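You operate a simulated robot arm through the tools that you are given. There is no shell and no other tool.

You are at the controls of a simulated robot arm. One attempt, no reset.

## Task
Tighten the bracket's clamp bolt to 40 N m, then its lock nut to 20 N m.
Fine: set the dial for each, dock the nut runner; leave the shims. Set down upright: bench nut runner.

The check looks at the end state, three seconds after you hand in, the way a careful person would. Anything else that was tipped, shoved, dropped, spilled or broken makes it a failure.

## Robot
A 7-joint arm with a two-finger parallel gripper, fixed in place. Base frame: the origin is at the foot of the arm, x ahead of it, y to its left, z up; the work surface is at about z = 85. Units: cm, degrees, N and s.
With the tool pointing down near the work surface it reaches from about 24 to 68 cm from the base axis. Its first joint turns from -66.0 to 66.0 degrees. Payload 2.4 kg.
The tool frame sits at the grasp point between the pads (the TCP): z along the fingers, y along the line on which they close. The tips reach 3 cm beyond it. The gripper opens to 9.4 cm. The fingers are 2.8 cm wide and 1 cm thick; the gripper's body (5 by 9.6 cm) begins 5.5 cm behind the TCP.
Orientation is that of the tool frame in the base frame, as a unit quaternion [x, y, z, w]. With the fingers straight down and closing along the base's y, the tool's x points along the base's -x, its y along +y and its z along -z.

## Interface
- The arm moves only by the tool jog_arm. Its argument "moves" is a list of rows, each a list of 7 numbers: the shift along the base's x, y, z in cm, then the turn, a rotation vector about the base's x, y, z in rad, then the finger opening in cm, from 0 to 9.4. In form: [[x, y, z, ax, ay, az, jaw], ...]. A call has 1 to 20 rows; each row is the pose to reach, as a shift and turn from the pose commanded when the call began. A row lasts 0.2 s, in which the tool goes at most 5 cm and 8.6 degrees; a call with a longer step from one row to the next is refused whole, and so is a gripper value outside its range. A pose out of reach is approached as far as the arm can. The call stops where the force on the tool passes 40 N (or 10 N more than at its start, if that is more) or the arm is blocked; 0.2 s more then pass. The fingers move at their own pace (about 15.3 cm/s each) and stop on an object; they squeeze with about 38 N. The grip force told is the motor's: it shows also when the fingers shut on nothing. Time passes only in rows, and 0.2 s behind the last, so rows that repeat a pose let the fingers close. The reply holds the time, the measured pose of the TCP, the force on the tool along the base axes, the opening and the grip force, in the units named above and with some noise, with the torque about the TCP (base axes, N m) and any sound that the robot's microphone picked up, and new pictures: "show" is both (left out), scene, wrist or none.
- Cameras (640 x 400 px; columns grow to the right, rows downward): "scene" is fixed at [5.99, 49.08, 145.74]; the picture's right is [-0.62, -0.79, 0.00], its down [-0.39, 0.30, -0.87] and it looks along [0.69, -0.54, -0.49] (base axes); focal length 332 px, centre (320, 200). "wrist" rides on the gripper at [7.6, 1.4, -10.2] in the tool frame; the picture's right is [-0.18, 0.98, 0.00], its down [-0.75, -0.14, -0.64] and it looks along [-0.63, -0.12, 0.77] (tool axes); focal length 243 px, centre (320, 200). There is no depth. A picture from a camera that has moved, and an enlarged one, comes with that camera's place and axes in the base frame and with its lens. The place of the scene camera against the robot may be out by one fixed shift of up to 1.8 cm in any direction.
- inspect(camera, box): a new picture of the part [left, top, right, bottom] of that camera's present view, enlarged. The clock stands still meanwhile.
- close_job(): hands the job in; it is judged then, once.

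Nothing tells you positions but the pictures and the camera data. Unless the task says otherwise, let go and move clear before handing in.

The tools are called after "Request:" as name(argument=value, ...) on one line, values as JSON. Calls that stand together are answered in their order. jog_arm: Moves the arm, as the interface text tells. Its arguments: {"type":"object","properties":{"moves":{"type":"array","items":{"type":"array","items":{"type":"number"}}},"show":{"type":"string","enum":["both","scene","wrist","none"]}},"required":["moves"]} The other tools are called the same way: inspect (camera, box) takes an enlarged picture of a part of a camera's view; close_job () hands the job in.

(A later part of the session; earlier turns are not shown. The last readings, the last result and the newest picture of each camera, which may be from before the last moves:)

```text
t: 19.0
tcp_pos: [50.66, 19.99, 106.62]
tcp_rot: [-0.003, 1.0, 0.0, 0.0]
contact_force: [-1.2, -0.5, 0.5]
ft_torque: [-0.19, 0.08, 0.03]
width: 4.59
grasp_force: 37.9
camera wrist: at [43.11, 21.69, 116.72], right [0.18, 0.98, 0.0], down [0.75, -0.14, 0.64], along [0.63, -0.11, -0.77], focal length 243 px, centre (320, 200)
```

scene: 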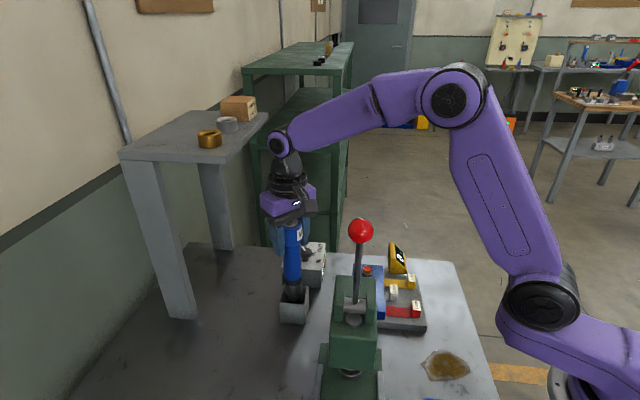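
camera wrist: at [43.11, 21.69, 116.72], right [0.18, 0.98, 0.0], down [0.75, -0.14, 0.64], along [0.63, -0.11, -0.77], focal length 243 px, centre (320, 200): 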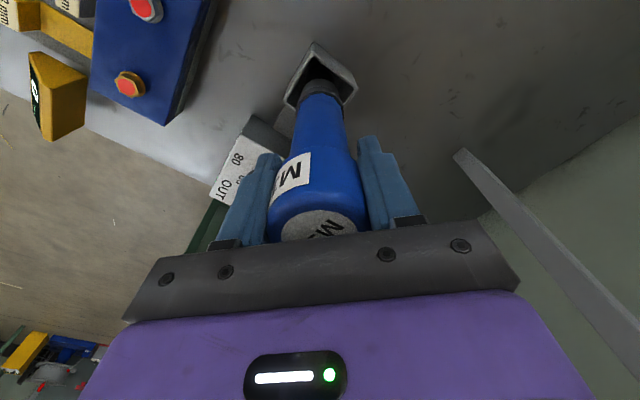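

The runner is gripped at 4.6 cm wide with almost no side load. I'll record this as the dock reference and lift straight up.

Request:
jog_arm(moves=[[0, 0, 0.7, 0, 0, 0, 3.5], [0, 0, 2, 0, 0, 0, 3.5], [0, 0, 4, 0, 0, 0, 3.5], [0, 0, 6, 0, 0, 0, 3.5], [0, 0, 8, 0, 0, 0, 3.5], [0, 0, 10, 0, 0, 0, 3.5], [0, 0, 10, 0, 0, 0, 3.5]], show="both")

Request:
inspect(camera="scene", box=[230, 150, 380, 330])

Request:
inspect(camera="wrist", box=[230, 0, 430, 150])

```text
t: 20.6
tcp_pos: [50.78, 20.18, 116.65]
tcp_rot: [-0.003, 1.0, 0.0, 0.0]
contact_force: [0.5, 0.4, -4.8]
ft_torque: [0.02, -0.01, 0.01]
width: 4.56
grasp_force: 37.9
camera wrist: at [43.21, 21.77, 126.81], right [0.18, 0.98, 0.0], down [0.75, -0.14, 0.64], along [0.63, -0.11, -0.77], focal length 243 px, centre (320, 200)
```

scene: 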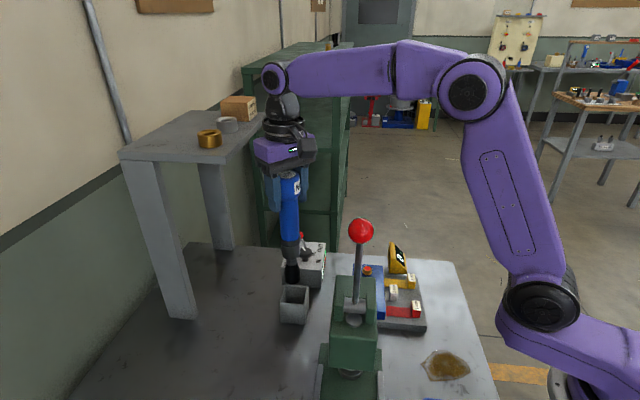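
wrist: 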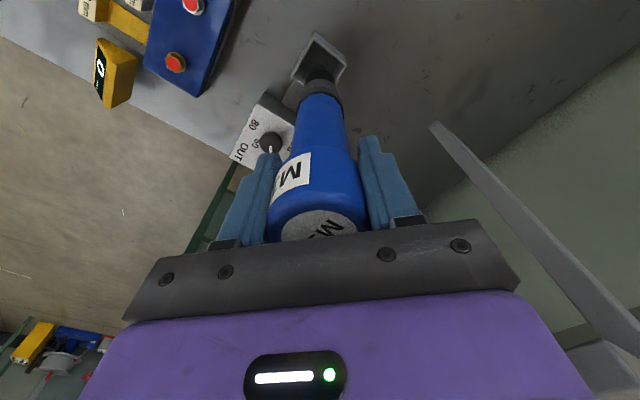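

```text
2.22 times, centred on (305, 240) of scene
camera zoom: at [6.0, 49.08, 145.74], right [-0.62, -0.79, 0.0], down [-0.39, 0.3, -0.87], along [0.69, -0.54, -0.49], focal length 738 px, centre (353, 111)
```

zoom: 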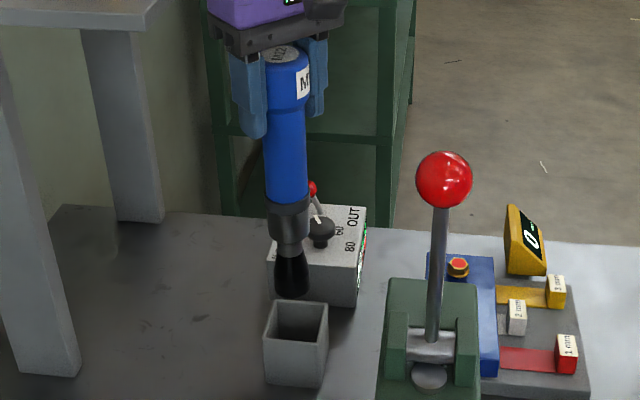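

```text
2.67 times, centred on (330, 75) of wrist
camera zoom: at [43.21, 21.77, 126.81], right [0.18, 0.98, 0.0], down [0.75, -0.14, 0.64], along [0.63, -0.11, -0.77], focal length 647 px, centre (293, 533)
```

zoom: 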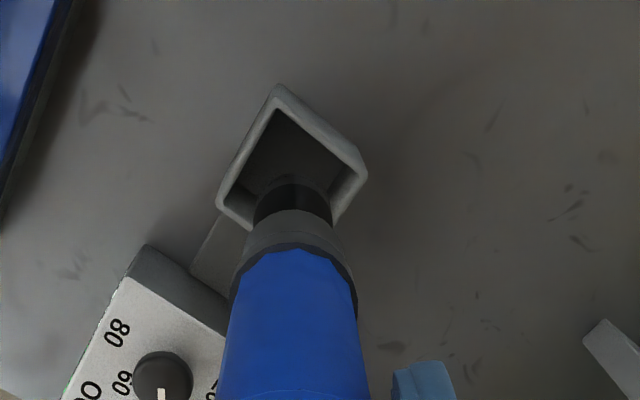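

The runner is clear of the dock. Its socket tip is about 21 cm below the TCP. I'll carry it over to hover above the steel clamp bolt at (41.1, 7.2).

Request:
jog_arm(moves=[[0, -2, 2, 0, 0, 0, 3.5], [0, -5, 2, 0, 0, 0, 3.5], [0, -8, 2, 0, 0, 0, 3.5], [-1, -11, 2, 0, 0, 0, 3.5], [-3, -12.96, 2, 0, 0, 0, 3.5], [-6, -12.96, 2, 0, 0, 0, 3.5], [-8.5, -12.96, 2, 0, 0, 0, 3.5], [-9.62, -12.96, 2, 0, 0, 0, 3.5], [-9.62, -12.96, 2, 0, 0, 0, 3.5]], show="both")

Request:
inspect(camera="wrist", box=[230, 0, 430, 150])

Request:
inspect(camera="scene", box=[310, 160, 450, 340])

```text
t: 22.6
tcp_pos: [40.97, 7.18, 118.52]
tcp_rot: [-0.003, 1.0, 0.0, 0.0]
contact_force: [0.2, 0.7, -4.8]
ft_torque: [0.0, -0.01, 0.02]
width: 4.57
grasp_force: 37.9
camera wrist: at [33.42, 8.74, 128.76], right [0.18, 0.98, 0.0], down [0.75, -0.14, 0.64], along [0.63, -0.11, -0.77], focal length 243 px, centre (320, 200)
```

scene: 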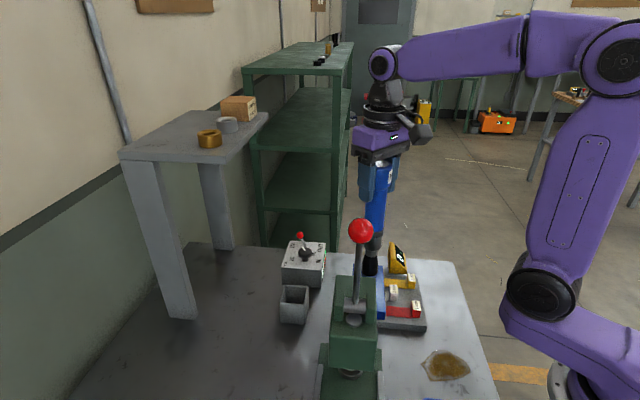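
wrist: 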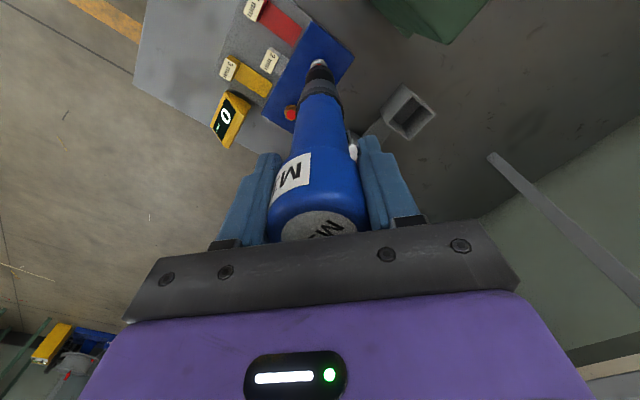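

```text
2.67 times, centred on (330, 75) of wrist
camera zoom: at [33.42, 8.74, 128.76], right [0.18, 0.98, 0.0], down [0.75, -0.14, 0.64], along [0.63, -0.11, -0.77], focal length 647 px, centre (293, 533)
```

zoom: 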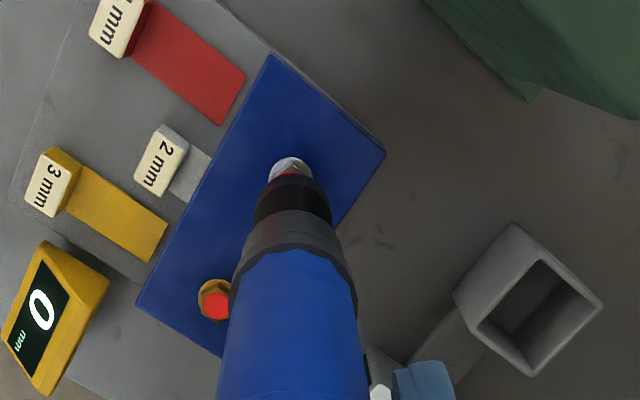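

```text
2.22 times, centred on (380, 250) of scene
camera zoom: at [5.99, 49.08, 145.74], right [-0.62, -0.79, 0.0], down [-0.39, 0.3, -0.87], along [0.69, -0.54, -0.49], focal length 738 px, centre (187, 89)
```

zoom: 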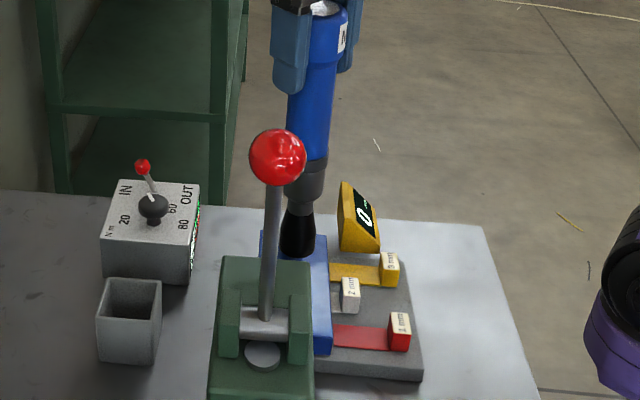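

The wrist view shows the runner axis over the steel bolt to within about 0.1 cm. I'll lower it in small steps and watch the forces.

Request:
jog_arm(moves=[[0, -0.1, -1, 0, 0, 0, 3.5], [0, -0.1, -2, 0, 0, 0, 3.5], [0, -0.1, -3, 0, 0, 0, 3.5], [0, -0.1, -3.5, 0, 0, 0, 3.5], [0, -0.1, -4, 0, 0, 0, 3.5], [0, -0.1, -4, 0, 0, 0, 3.5]], show="wrist")

Request:
inspect(camera="wrist", box=[230, 0, 430, 150])

Request:
inspect(camera="scene", box=[330, 200, 430, 340])

```text
t: 24.0
tcp_pos: [40.92, 7.05, 114.42]
tcp_rot: [-0.004, 1.0, 0.001, 0.0]
contact_force: [0.3, -0.3, -5.1]
ft_torque: [0.01, -0.01, 0.03]
width: 4.58
grasp_force: 38.3
camera wrist: at [33.52, 8.56, 124.68], right [0.18, 0.98, 0.0], down [0.75, -0.14, 0.64], along [0.63, -0.11, -0.77], focal length 243 px, centre (320, 200)
```

wrist: 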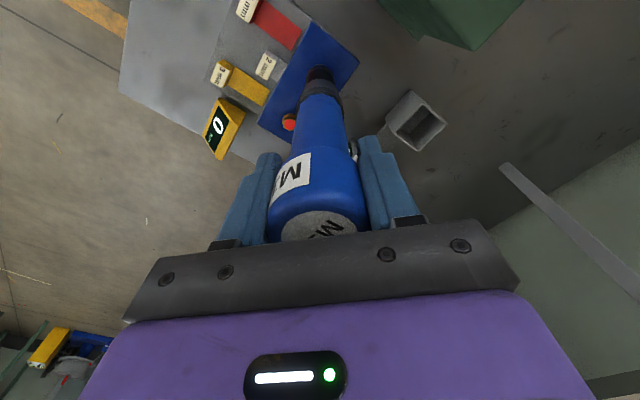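

```text
2.67 times, centred on (330, 75) of wrist
camera zoom: at [33.52, 8.56, 124.68], right [0.18, 0.98, 0.0], down [0.75, -0.14, 0.64], along [0.63, -0.11, -0.77], focal length 647 px, centre (293, 533)
```

zoom: 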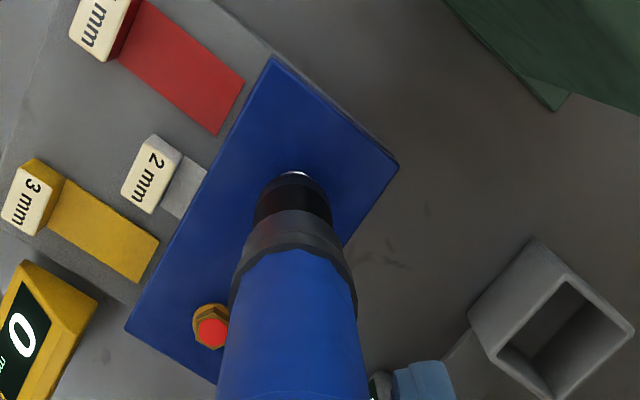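

```text
2.86 times, centred on (380, 270) of scene
camera zoom: at [6.0, 49.08, 145.74], right [-0.62, -0.79, 0.0], down [-0.39, 0.3, -0.87], along [0.69, -0.54, -0.49], focal length 948 px, centre (149, 0)
```

zoom: 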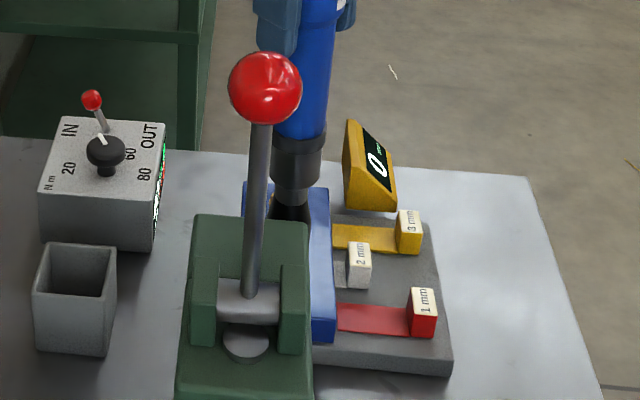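

Request:
jog_arm(moves=[[0, 0, -0.4, 0, 0, 0, 3.5], [0, 0, -0.8, 0, 0, 0, 3.5], [0, 0, -1.1, 0, 0, 0, 3.5], [0, 0, -1.4, 0, 0, 0, 3.5], [0, 0, -1.7, 0, 0, 0, 3.5], [0, 0, -2.0, 0, 0, 0, 3.5], [0, 0, -2.0, 0, 0, 0, 3.5]], show="wrist")

Request:
inspect(camera="wrist", box=[230, 0, 430, 150])

```text
t: 25.6
tcp_pos: [40.96, 7.12, 112.52]
tcp_rot: [-0.003, 1.0, 0.0, 0.0]
contact_force: [-0.1, 1.4, -4.3]
ft_torque: [-0.03, -0.01, 0.01]
width: 4.55
grasp_force: 37.7
camera wrist: at [33.46, 8.62, 122.8], right [0.18, 0.98, 0.0], down [0.75, -0.14, 0.64], along [0.63, -0.11, -0.77], focal length 243 px, centre (320, 200)
```

wrist: 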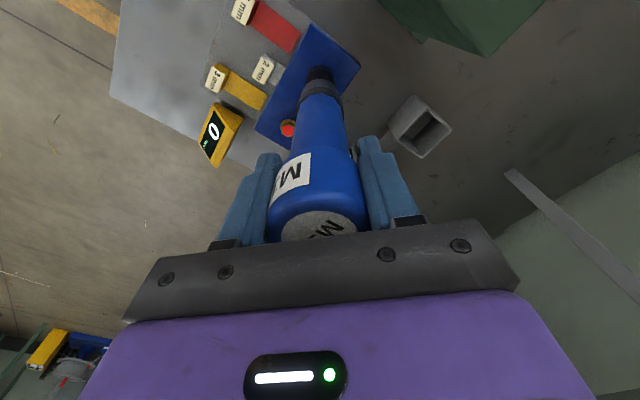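

```text
2.67 times, centred on (330, 75) of wrist
camera zoom: at [33.46, 8.62, 122.8], right [0.18, 0.98, 0.0], down [0.75, -0.14, 0.64], along [0.63, -0.11, -0.77], focal length 647 px, centre (293, 533)
```

zoom: 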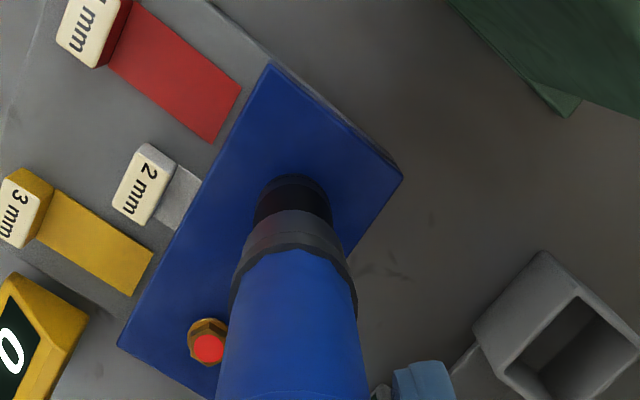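

There's no contact yet, so I'll keep lowering gently.

Request:
jog_arm(moves=[[0, 0, -0.25, 0, 0, 0, 3.5], [0, 0, -0.5, 0, 0, 0, 3.5], [0, 0, -0.75, 0, 0, 0, 3.5], [0, 0, -1.0, 0, 0, 0, 3.5], [0, 0, -1.25, 0, 0, 0, 3.5], [0, 0, -1.5, 0, 0, 0, 3.5], [0, 0, -1.5, 0, 0, 0, 3.5]], show="wrist")

Request:
inspect(camera="wrist", box=[230, 0, 430, 150])

```text
t: 27.2
tcp_pos: [41.26, 7.2, 111.28]
tcp_rot: [-0.003, 1.0, 0.0, 0.002]
contact_force: [2.8, -0.6, 19.5]
ft_torque: [-0.22, -0.79, 0.01]
width: 4.56
grasp_force: 38.0
camera wrist: at [33.63, 8.68, 121.33], right [0.18, 0.98, 0.0], down [0.75, -0.14, 0.65], along [0.64, -0.11, -0.76], focal length 243 px, centre (320, 200)
```

wrist: 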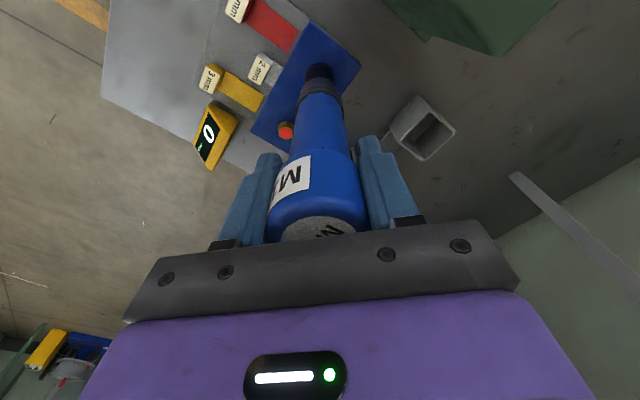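

```text
2.67 times, centred on (330, 75) of wrist
camera zoom: at [33.63, 8.68, 121.33], right [0.18, 0.98, 0.0], down [0.75, -0.14, 0.65], along [0.64, -0.11, -0.76], focal length 647 px, centre (293, 533)
```

zoom: 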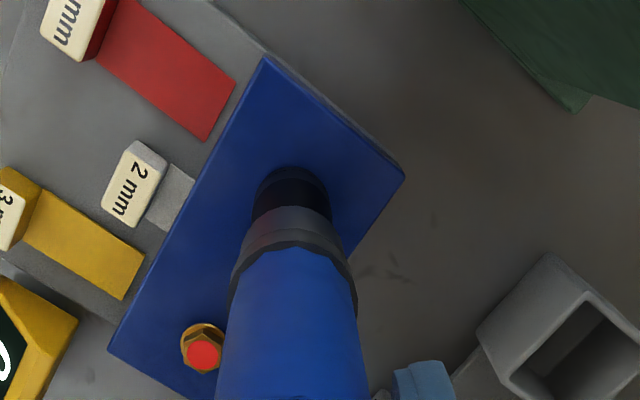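

The runner is touching with about 24 N net upward force and a slight moment. I'll press a little more to see if it seats and runs.

Request:
jog_arm(moves=[[0.0, 0, -0.06, 0, 0, 0, 3.5], [0.0, 0, -0.12, 0, 0, 0, 3.5], [0.0, 0, -0.12, 0, 0, 0, 3.5], [0.0, 0, -0.12, 0, 0, 0, 3.5]], show="both")

Request:
inspect(camera="scene", box=[270, 200, 430, 340])

```text
t: 28.2
tcp_pos: [41.11, 7.1, 111.15]
tcp_rot: [-0.004, 1.0, 0.001, 0.002]
contact_force: [-1.7, 3.6, 34.6]
ft_torque: [0.51, 0.07, 0.0]
width: 4.57
grasp_force: 38.6
camera wrist: at [33.55, 8.64, 121.24], right [0.18, 0.98, 0.0], down [0.75, -0.14, 0.64], along [0.63, -0.11, -0.77], focal length 243 px, centre (320, 200)
```

scene: 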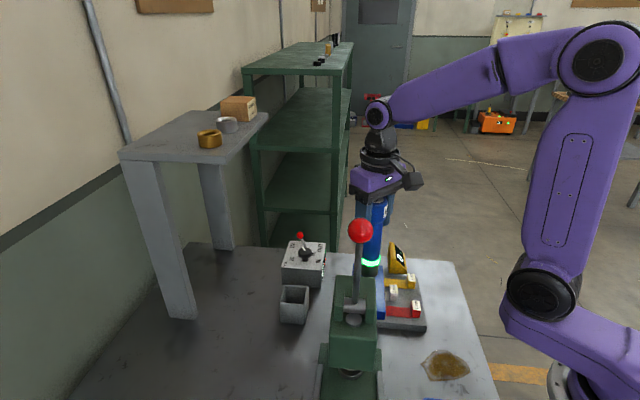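
wrist: 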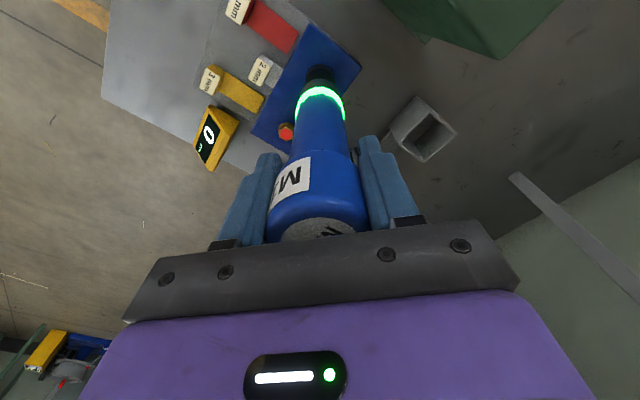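

```text
2.86 times, centred on (350, 270) of scene
camera zoom: at [5.93, 49.08, 145.74], right [-0.62, -0.79, 0.0], down [-0.39, 0.3, -0.87], along [0.69, -0.54, -0.49], focal length 948 px, centre (234, 0)
```

zoom: 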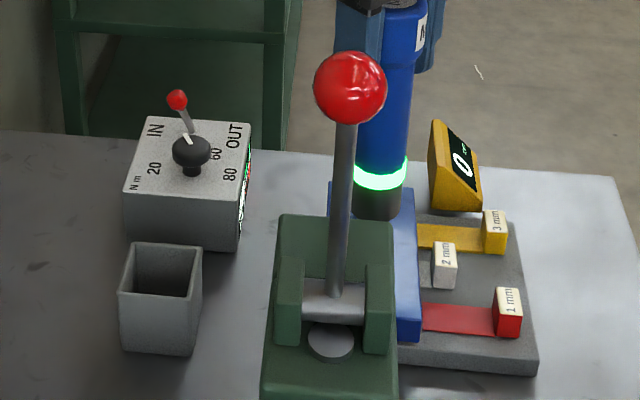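

The runner's ring lit green. I'll hold briefly and see whether the state changes.

Request:
jog_arm(moves=[[0, 0, 0, 0, 0, 0, 3.5], [0, 0, 0, 0, 0, 0, 3.5], [0, 0, 0, 0, 0, 0, 3.5]], show="wrist")

Request:
inspect(camera="scene", box=[315, 235, 345, 290])

```text
t: 29.0
tcp_pos: [41.17, 7.14, 111.03]
tcp_rot: [-0.003, 1.0, 0.0, 0.001]
contact_force: [-1.5, 4.4, 34.9]
ft_torque: [0.63, 0.09, 0.03]
width: 4.54
grasp_force: 38.6
camera wrist: at [33.55, 8.62, 121.23], right [0.18, 0.98, 0.0], down [0.75, -0.14, 0.64], along [0.63, -0.11, -0.77], focal length 243 px, centre (320, 200)
```

wrist: 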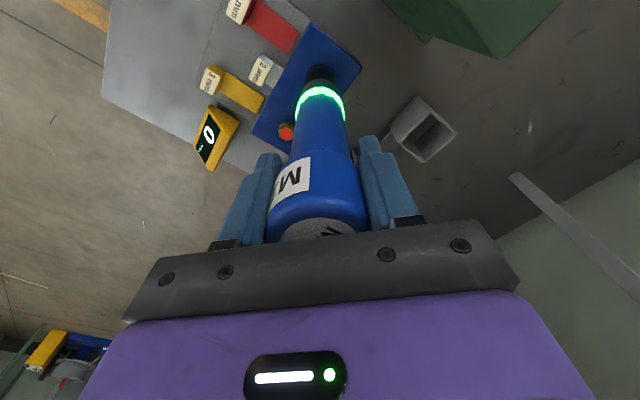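

```text
7.27 times, centred on (330, 262) of scene
camera zoom: at [5.93, 49.08, 145.74], right [-0.62, -0.79, 0.0], down [-0.39, 0.3, -0.87], along [0.69, -0.54, -0.49], focal length 2414 px, centre (247, -254)
```

zoom: 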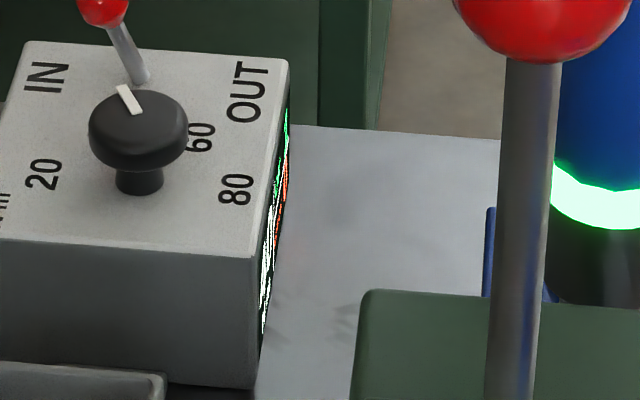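

The green is steady, so the cycle looks finished. I'll lift off and check the bolt marker and the controller counter.

Request:
jog_arm(moves=[[0, 0, 0.4, 0, 0, 0, 3.5], [0, 0, 1.2, 0, 0, 0, 3.5], [0, 0, 2.5, 0, 0, 0, 3.5], [0, 0, 4.5, 0, 0, 0, 3.5], [0, 0, 7.62, 0, 0, 0, 3.5], [0, 0, 7.62, 0, 0, 0, 3.5]], show="wrist")

Request:
inspect(camera="wrist", box=[230, 0, 430, 150])

```text
t: 30.4
tcp_pos: [41.23, 6.88, 118.74]
tcp_rot: [-0.003, 1.0, 0.0, 0.0]
contact_force: [0.3, 0.3, -4.1]
ft_torque: [-0.04, 0.04, 0.01]
width: 4.56
grasp_force: 37.8
camera wrist: at [33.61, 8.46, 128.85], right [0.18, 0.98, 0.0], down [0.76, -0.14, 0.64], along [0.63, -0.11, -0.77], focal length 243 px, centre (320, 200)
```

wrist: 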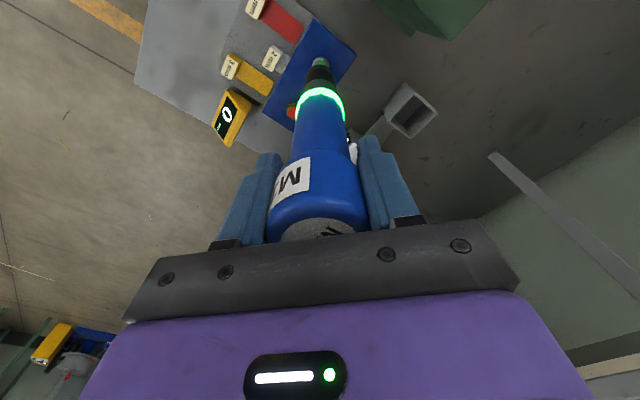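

```text
2.67 times, centred on (330, 75) of wrist
camera zoom: at [33.61, 8.46, 128.85], right [0.18, 0.98, 0.0], down [0.76, -0.14, 0.64], along [0.63, -0.11, -0.77], focal length 647 px, centre (293, 533)
```

zoom: 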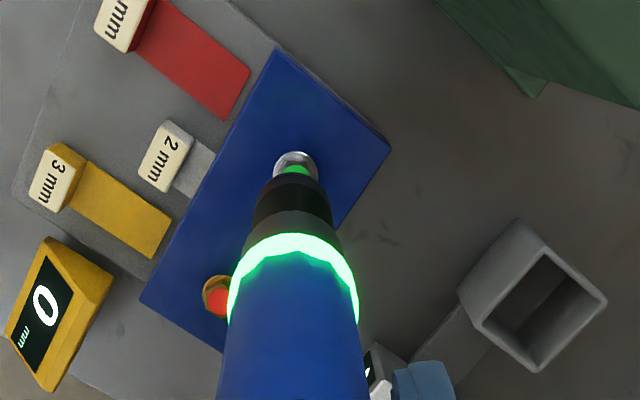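

The bolt head's marker is green now, so the clamp bolt is OK at 40 N m. I'll carry the runner back to hover over the dock.

Request:
jog_arm(moves=[[2, 0, 0, 0, 0, 0, 3.5], [5, 0, 0, 0, 0, 0, 3.5], [8, 0.5, 0, 0, 0, 0, 3.5], [9.62, 3, 0, 0, 0, 0, 3.5], [9.62, 6, 0, 0, 0, 0, 3.5], [9.62, 9, 0, 0, 0, 0, 3.5], [9.62, 12, 0, 0, 0, 0, 3.5], [9.62, 13.06, 0, 0, 0, 0, 3.5], [9.62, 13.06, -2, 0, 0, 0, 3.5], [9.62, 13.06, -2, 0, 0, 0, 3.5]], show="both")

Request:
inspect(camera="scene", box=[230, 150, 380, 330])

Request:
inspect(camera="wrist", box=[230, 0, 430, 150])

```text
t: 32.6
tcp_pos: [50.96, 20.17, 116.56]
tcp_rot: [-0.003, 1.0, -0.001, -0.001]
contact_force: [-0.1, 0.5, -4.4]
ft_torque: [-0.01, -0.02, 0.01]
width: 4.57
grasp_force: 37.5
camera wrist: at [43.3, 21.67, 126.75], right [0.18, 0.98, 0.0], down [0.75, -0.14, 0.64], along [0.63, -0.11, -0.77], focal length 243 px, centre (320, 200)
```

scene: 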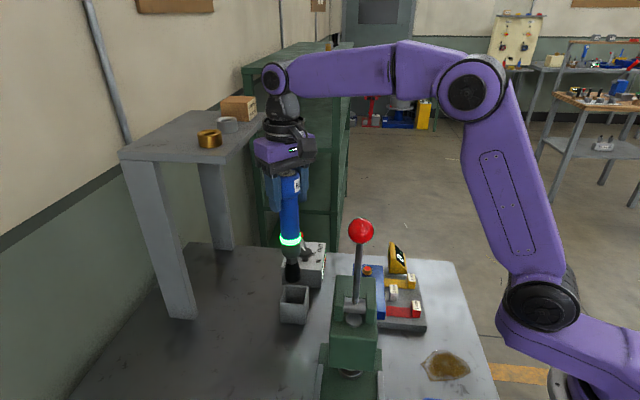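
wrist: 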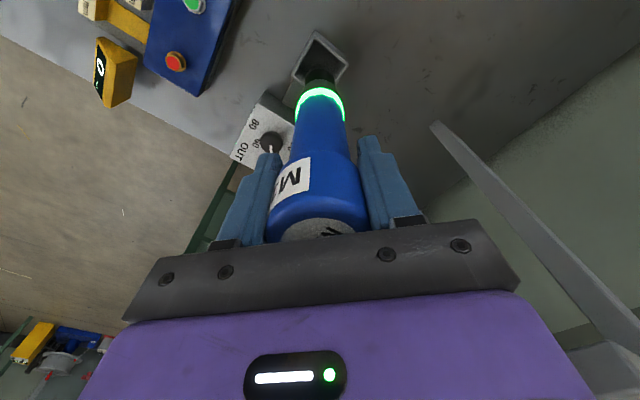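

```text
2.22 times, centred on (305, 240) of scene
camera zoom: at [6.0, 49.08, 145.74], right [-0.62, -0.79, 0.0], down [-0.39, 0.3, -0.87], along [0.69, -0.54, -0.49], focal length 738 px, centre (353, 111)
```

zoom: 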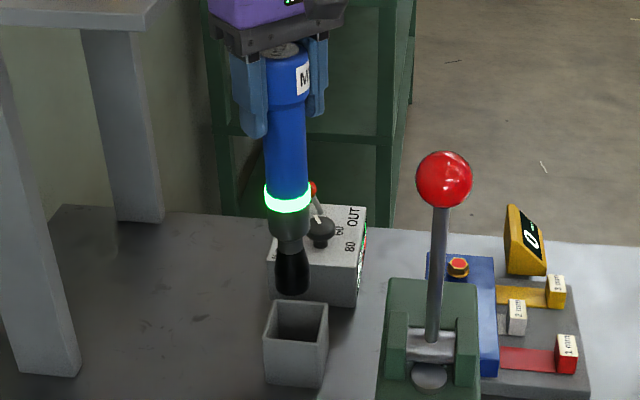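

```text
2.67 times, centred on (330, 75) of wrist
camera zoom: at [43.3, 21.67, 126.75], right [0.18, 0.98, 0.0], down [0.75, -0.14, 0.64], along [0.63, -0.11, -0.77], focal length 647 px, centre (293, 533)
```

zoom: 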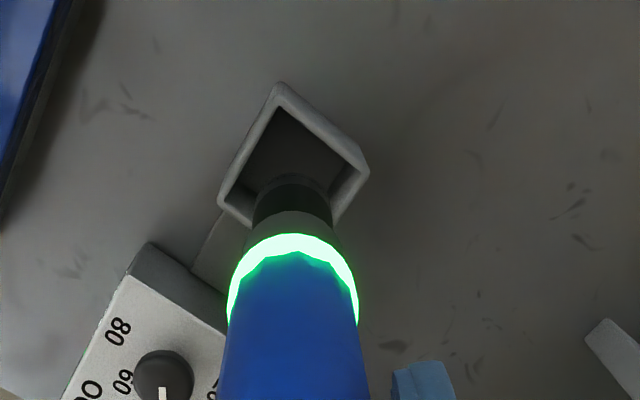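

The runner slid up about 0.4 cm in the grip and its tip tilted about 1.3° toward −x. I'll correct that tilt with a small turn, then lower into the dock until it touches.

Request:
jog_arm(moves=[[0, 0, 0, 0, -0.022, 0, 3.5], [0, 0, -1.5, 0, -0.022, 0, 3.5], [0, 0, -3, 0, -0.022, 0, 3.5], [0, 0, -3, 0, -0.022, 0, 3.5]], show="both")

Request:
inspect(camera="scene", box=[230, 150, 380, 330])

Request:
inspect(camera="wrist", box=[230, 0, 430, 150])

```text
t: 33.6
tcp_pos: [50.67, 20.26, 113.63]
tcp_rot: [-0.004, 1.0, 0.0, 0.01]
contact_force: [0.7, -1.1, -4.7]
ft_torque: [0.0, -0.04, -0.03]
width: 4.55
grasp_force: 38.3
camera wrist: at [42.99, 21.73, 123.62], right [0.18, 0.98, 0.0], down [0.74, -0.14, 0.66], along [0.65, -0.11, -0.75], focal length 243 px, centre (320, 200)
```

scene: 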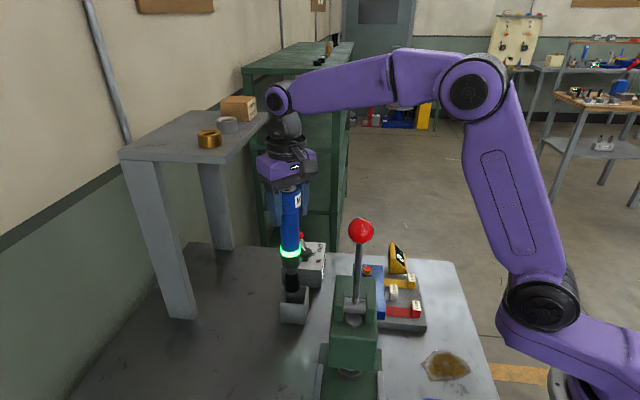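
wrist: 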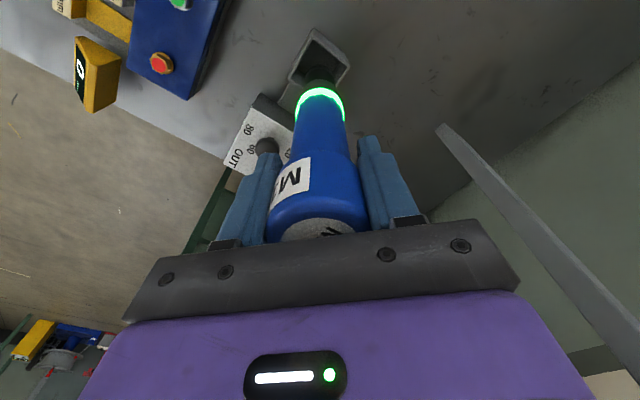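

```text
2.22 times, centred on (305, 240) of scene
camera zoom: at [6.0, 49.08, 145.74], right [-0.62, -0.79, 0.0], down [-0.39, 0.3, -0.87], along [0.69, -0.54, -0.49], focal length 738 px, centre (353, 111)
```

zoom: 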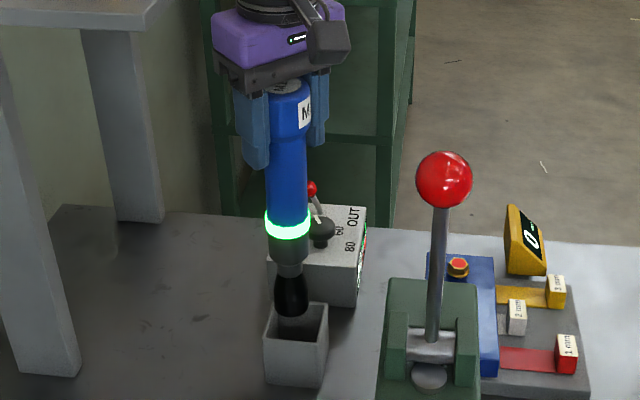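

```text
2.67 times, centred on (330, 75) of wrist
camera zoom: at [42.99, 21.73, 123.62], right [0.18, 0.98, 0.0], down [0.74, -0.14, 0.66], along [0.65, -0.11, -0.75], focal length 647 px, centre (293, 533)
```

zoom: 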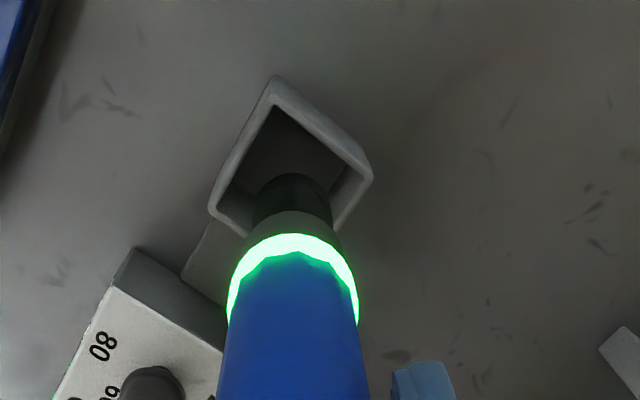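

The tip is heading into the dock opening, so I'll continue down.

Request:
jog_arm(moves=[[0, 0, -1.5, 0, 0, 0, 3.5], [0, 0, -3, 0, 0, 0, 3.5], [0, 0, -4.5, 0, 0, 0, 3.5], [0, 0, -6, 0, 0, 0, 3.5], [0, 0, -6.6, 0, 0, 0, 3.5], [0, 0, -6.9, 0, 0, 0, 3.5], [0, 0, -7.1, 0, 0, 0, 3.5], [0, 0, -7.2, 0, 0, 0, 3.5], [0, 0, -7.2, 0, 0, 0, 3.5]], show="both")

```text
t: 35.6
tcp_pos: [50.89, 20.2, 106.38]
tcp_rot: [-0.004, 1.0, 0.001, 0.01]
contact_force: [0.6, 0.1, -5.2]
ft_torque: [-0.01, 0.0, 0.02]
width: 4.56
grasp_force: 37.5
camera wrist: at [43.05, 21.66, 116.38], right [0.18, 0.98, 0.0], down [0.74, -0.14, 0.66], along [0.65, -0.11, -0.75], focal length 243 px, centre (320, 200)
```

scene: 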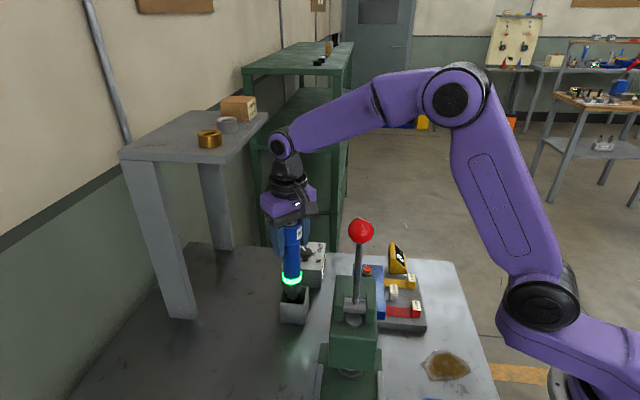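
wrist: 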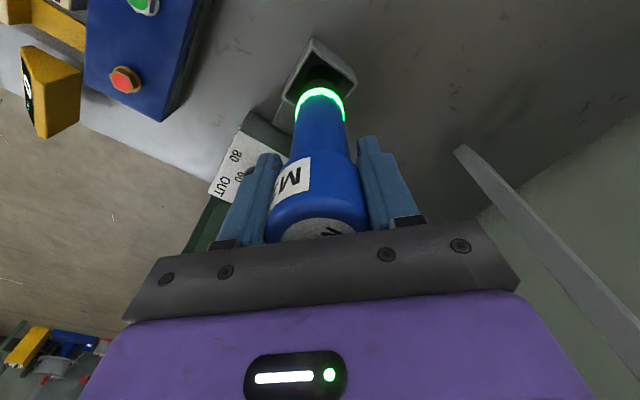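

Not touching yet, with the force still equal to the tool's weight. I'll lower in very small steps until contact.

Request:
jog_arm(moves=[[0, 0, -0.1, 0, 0, 0, 3.5], [0, 0, -0.2, 0, 0, 0, 3.5], [0, 0, -0.3, 0, 0, 0, 3.5], [0, 0, -0.3, 0, 0, 0, 3.5]], show="none")

```text
t: 36.6
tcp_pos: [50.72, 20.16, 106.32]
tcp_rot: [-0.004, 1.0, 0.001, 0.011]
contact_force: [-2.1, -2.6, 13.7]
ft_torque: [-0.55, 0.78, 0.03]
width: 4.54
grasp_force: 38.1
```

It has contact at 19 N. I'll ease up slightly, then open the fingers.

Request:
jog_arm(moves=[[0, 0, 0.12, 0, 0, 0, 3.5], [0, 0, 0.12, 0, 0, 0, 4.7], [0, 0, 0.12, 0, 0, 0, 5.5], [0, 0, 0.12, 0, 0, 0, 7.5], [0, 0, 0.12, 0, 0, 0, 9.4], [0, 0, 0.12, 0, 0, 0, 9.4]], show="both")

Request:
inspect(camera="scene", box=[230, 150, 380, 330])

```text
t: 38.0
tcp_pos: [50.61, 20.15, 106.42]
tcp_rot: [-0.004, 1.0, 0.0, 0.011]
contact_force: [-0.6, 0.2, -0.2]
ft_torque: [0.02, 0.0, 0.02]
width: 9.38
grasp_force: 0.0
camera wrist: at [42.97, 21.74, 116.23], right [0.18, 0.98, 0.0], down [0.74, -0.14, 0.66], along [0.65, -0.11, -0.75], focal length 243 px, centre (320, 200)
```

scene: 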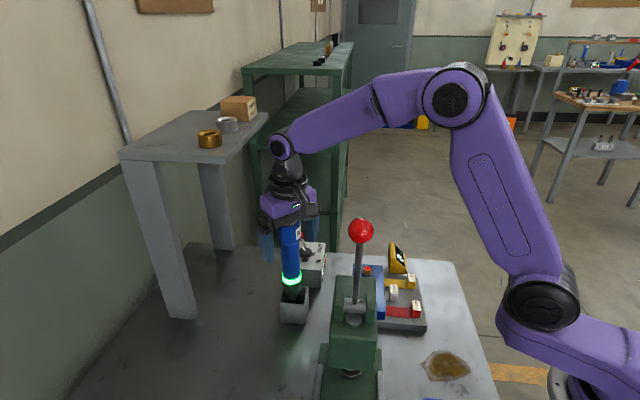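
wrist: 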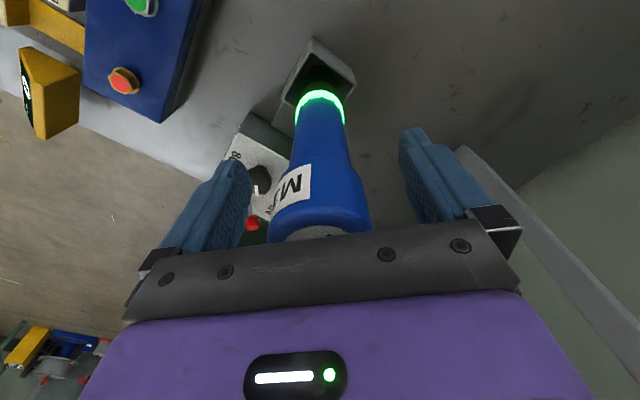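

```text
2.22 times, centred on (305, 240) of scene
camera zoom: at [5.99, 49.08, 145.74], right [-0.62, -0.79, 0.0], down [-0.39, 0.3, -0.87], along [0.69, -0.54, -0.49], focal length 738 px, centre (353, 111)
```

zoom: 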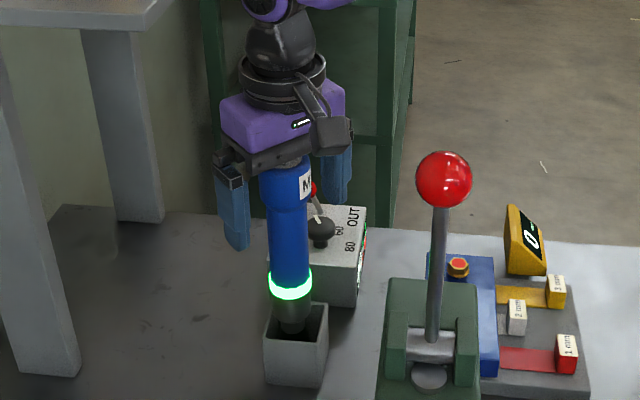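

The runner is released and standing. I'll rise straight up and check that it's upright.

Request:
jog_arm(moves=[[0, 0, 1.5, 0, 0, 0, 9.4], [0, 0, 4, 0, 0, 0, 9.4], [0, 0, 7, 0, 0, 0, 9.4], [0, 0, 10, 0, 0.01, 0, 9.4], [0, 0, 14, 0, 0.022, 0, 9.4], [0, 0, 14, 0, 0.022, 0, 9.4]], show="both")

Request:
inspect(camera="scene", box=[270, 210, 340, 330])

Request:
inspect(camera="wrist", box=[220, 30, 420, 180])

```text
t: 39.4
tcp_pos: [50.5, 20.32, 119.89]
tcp_rot: [-0.003, 1.0, 0.0, -0.001]
contact_force: [-0.6, 0.5, -0.6]
ft_torque: [-0.02, 0.01, 0.02]
width: 9.38
grasp_force: 0.1
camera wrist: at [43.05, 21.83, 130.11], right [0.18, 0.98, 0.0], down [0.75, -0.14, 0.64], along [0.63, -0.11, -0.77], focal length 243 px, centre (320, 200)
```

scene: 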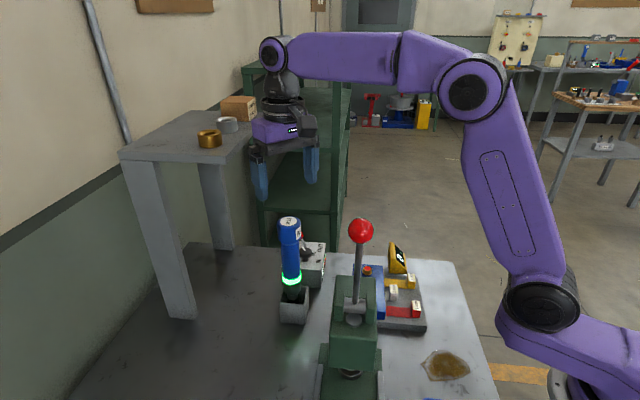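
wrist: 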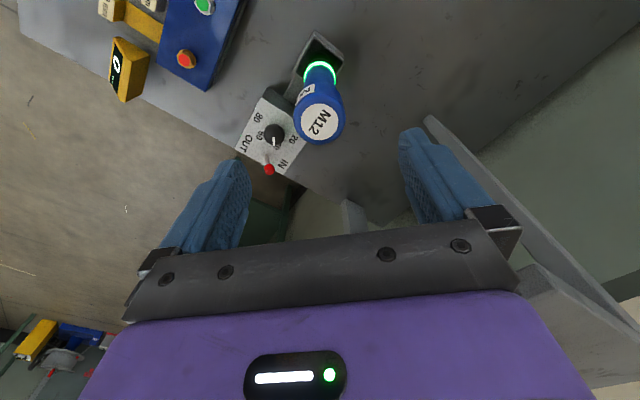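

```text
3.33 times, centred on (305, 270) of scene
camera zoom: at [5.99, 49.08, 145.74], right [-0.62, -0.79, 0.0], down [-0.39, 0.3, -0.87], along [0.69, -0.54, -0.49], focal length 1106 px, centre (370, -33)
```

zoom: 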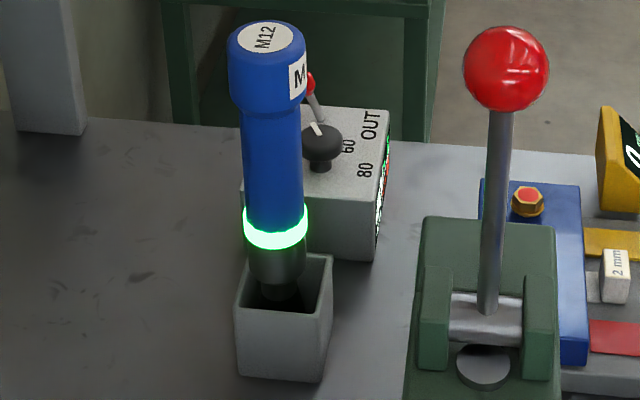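

```text
2.67 times, centred on (320, 105) of wrist
camera zoom: at [43.05, 21.83, 130.11], right [0.18, 0.98, 0.0], down [0.75, -0.14, 0.64], along [0.63, -0.11, -0.77], focal length 647 px, centre (320, 453)
```

zoom: 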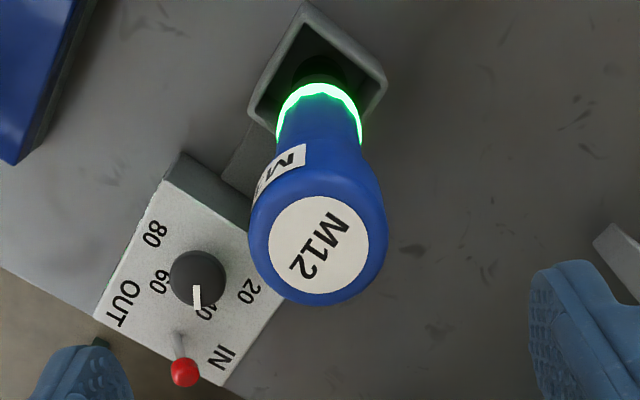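

The runner stands upright in the dock. Now I'll go back to the dial to set 20 N m, gripping at yaw 0 and turning +60°.

Request:
jog_arm(moves=[[0.5, -3, 0, 0, 0, 0, 9.4], [1.5, -6, 0, 0, 0, 0, 8], [3, -9, -0.5, 0, 0, 0, 6], [5, -9.5, -3, 0, 0, 0, 4.9], [7, -9, -6, 0, 0, 0, 4.9], [8.05, -8.8, -10, 0, 0, 0, 4.9], [8.05, -8.8, -14, 0, 0, 0, 4.9], [8.05, -8.8, -18, 0, 0, 0, 4.9], [8.05, -8.8, -19.5, 0, 0, 0, 4.9], [8.05, -8.8, -19.5, 0, 0, 0, 4.9]], show="wrist")

Request:
inspect(camera="wrist", box=[220, 80, 420, 230])

```text
t: 41.6
tcp_pos: [58.7, 11.33, 100.94]
tcp_rot: [-0.003, 1.0, 0.0, 0.0]
contact_force: [0.4, -0.2, -0.3]
ft_torque: [0.05, -0.01, -0.02]
width: 4.88
grasp_force: 0.1
camera wrist: at [51.15, 12.89, 111.1], right [0.18, 0.98, 0.0], down [0.75, -0.14, 0.64], along [0.63, -0.11, -0.77], focal length 243 px, centre (320, 200)
```

wrist: 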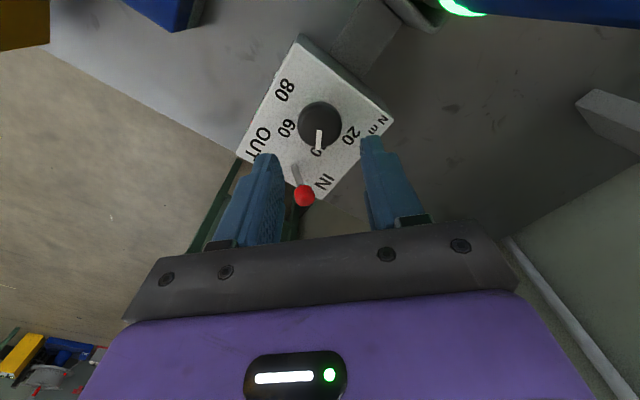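

```text
2.67 times, centred on (320, 155) of wrist
camera zoom: at [51.15, 12.89, 111.1], right [0.18, 0.98, 0.0], down [0.75, -0.14, 0.64], along [0.63, -0.11, -0.77], focal length 647 px, centre (320, 320)
```

zoom: 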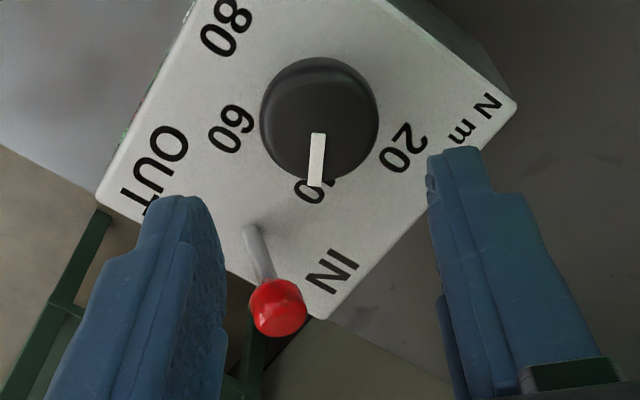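

The knob is well aligned, so I'll descend and grip it.

Request:
jog_arm(moves=[[0, 0, -2, 0, 0, 0, 4.9], [0, 0, -4, 0, 0, 0, 4.9], [0, 0, -5.5, 0, 0, 0, 4.9], [0, 0, -6.4, 0, 0, 0, 4.9], [0, 0, -6.4, 0, 0, 0, 3.6], [0, 0, -6.4, 0, 0, 0, 3.0], [0, 0, -6.4, 0, 0, 0, 2.0], [0, 0, -6.4, 0, 0, 0, 2.0]], show="wrist")

```text
t: 43.4
tcp_pos: [58.72, 11.34, 94.43]
tcp_rot: [-0.003, 1.0, 0.001, -0.001]
contact_force: [-0.1, 5.8, -2.5]
ft_torque: [0.09, -0.28, 0.0]
width: 3.34
grasp_force: 45.1
camera wrist: at [51.11, 12.89, 104.55], right [0.18, 0.98, 0.0], down [0.75, -0.14, 0.64], along [0.63, -0.11, -0.77], focal length 243 px, centre (320, 200)
```

wrist: 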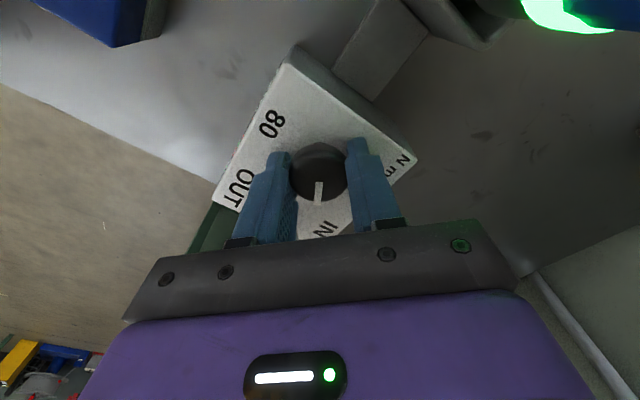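

Gripped. I'll turn +60° back to 20.

Request:
jog_arm(moves=[[0, 0.03, 0, 0, 0, 0.13, 2.0], [0, 0.05, 0, 0, 0, 0.26, 2.0], [0, 0.05, 0, 0, 0, 0.39, 2.0], [0, 0.05, 0, 0, 0, 0.52, 2.0], [0, 0.05, 0, 0, 0, 0.65, 2.0], [0, 0.05, 0, 0, 0, 0.78, 2.0], [0, 0.05, 0, 0, 0, 0.91, 2.0], [0, 0.05, 0, 0, 0, 1.04, 2.0], [0, 0.05, 0, 0, 0, 1.04, 2.0]], show="wrist")

Request:
inspect(camera="wrist", box=[170, 30, 410, 220])

```text
t: 45.4
tcp_pos: [58.64, 11.45, 94.51]
tcp_rot: [-0.501, 0.865, 0.001, -0.002]
contact_force: [-21.1, 12.6, 14.0]
ft_torque: [0.06, 0.4, -0.02]
width: 3.36
grasp_force: 45.0
camera wrist: at [53.67, 5.79, 104.57], right [-0.76, 0.65, 0.0], down [0.5, 0.58, 0.64], along [0.41, 0.49, -0.77], focal length 243 px, centre (320, 200)
```

wrist: 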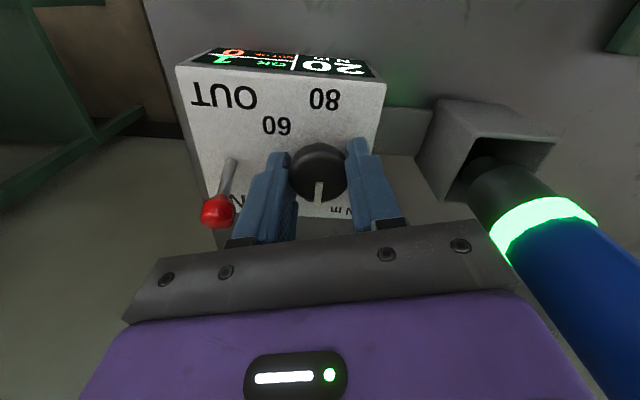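

```text
2.11 times, centred on (290, 125) of wrist
camera zoom: at [53.67, 5.79, 104.57], right [-0.76, 0.65, 0.0], down [0.5, 0.58, 0.64], along [0.41, 0.49, -0.77], focal length 511 px, centre (383, 358)
```

zoom: 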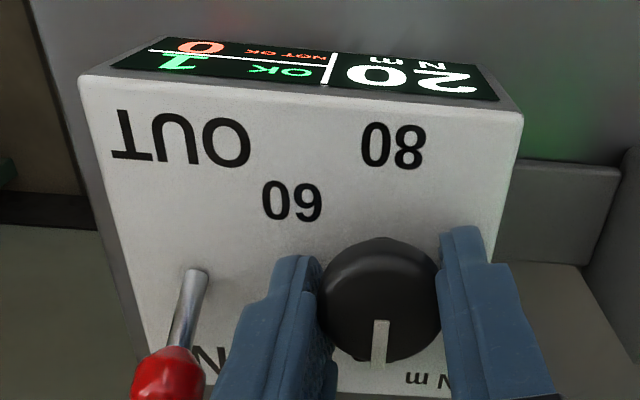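

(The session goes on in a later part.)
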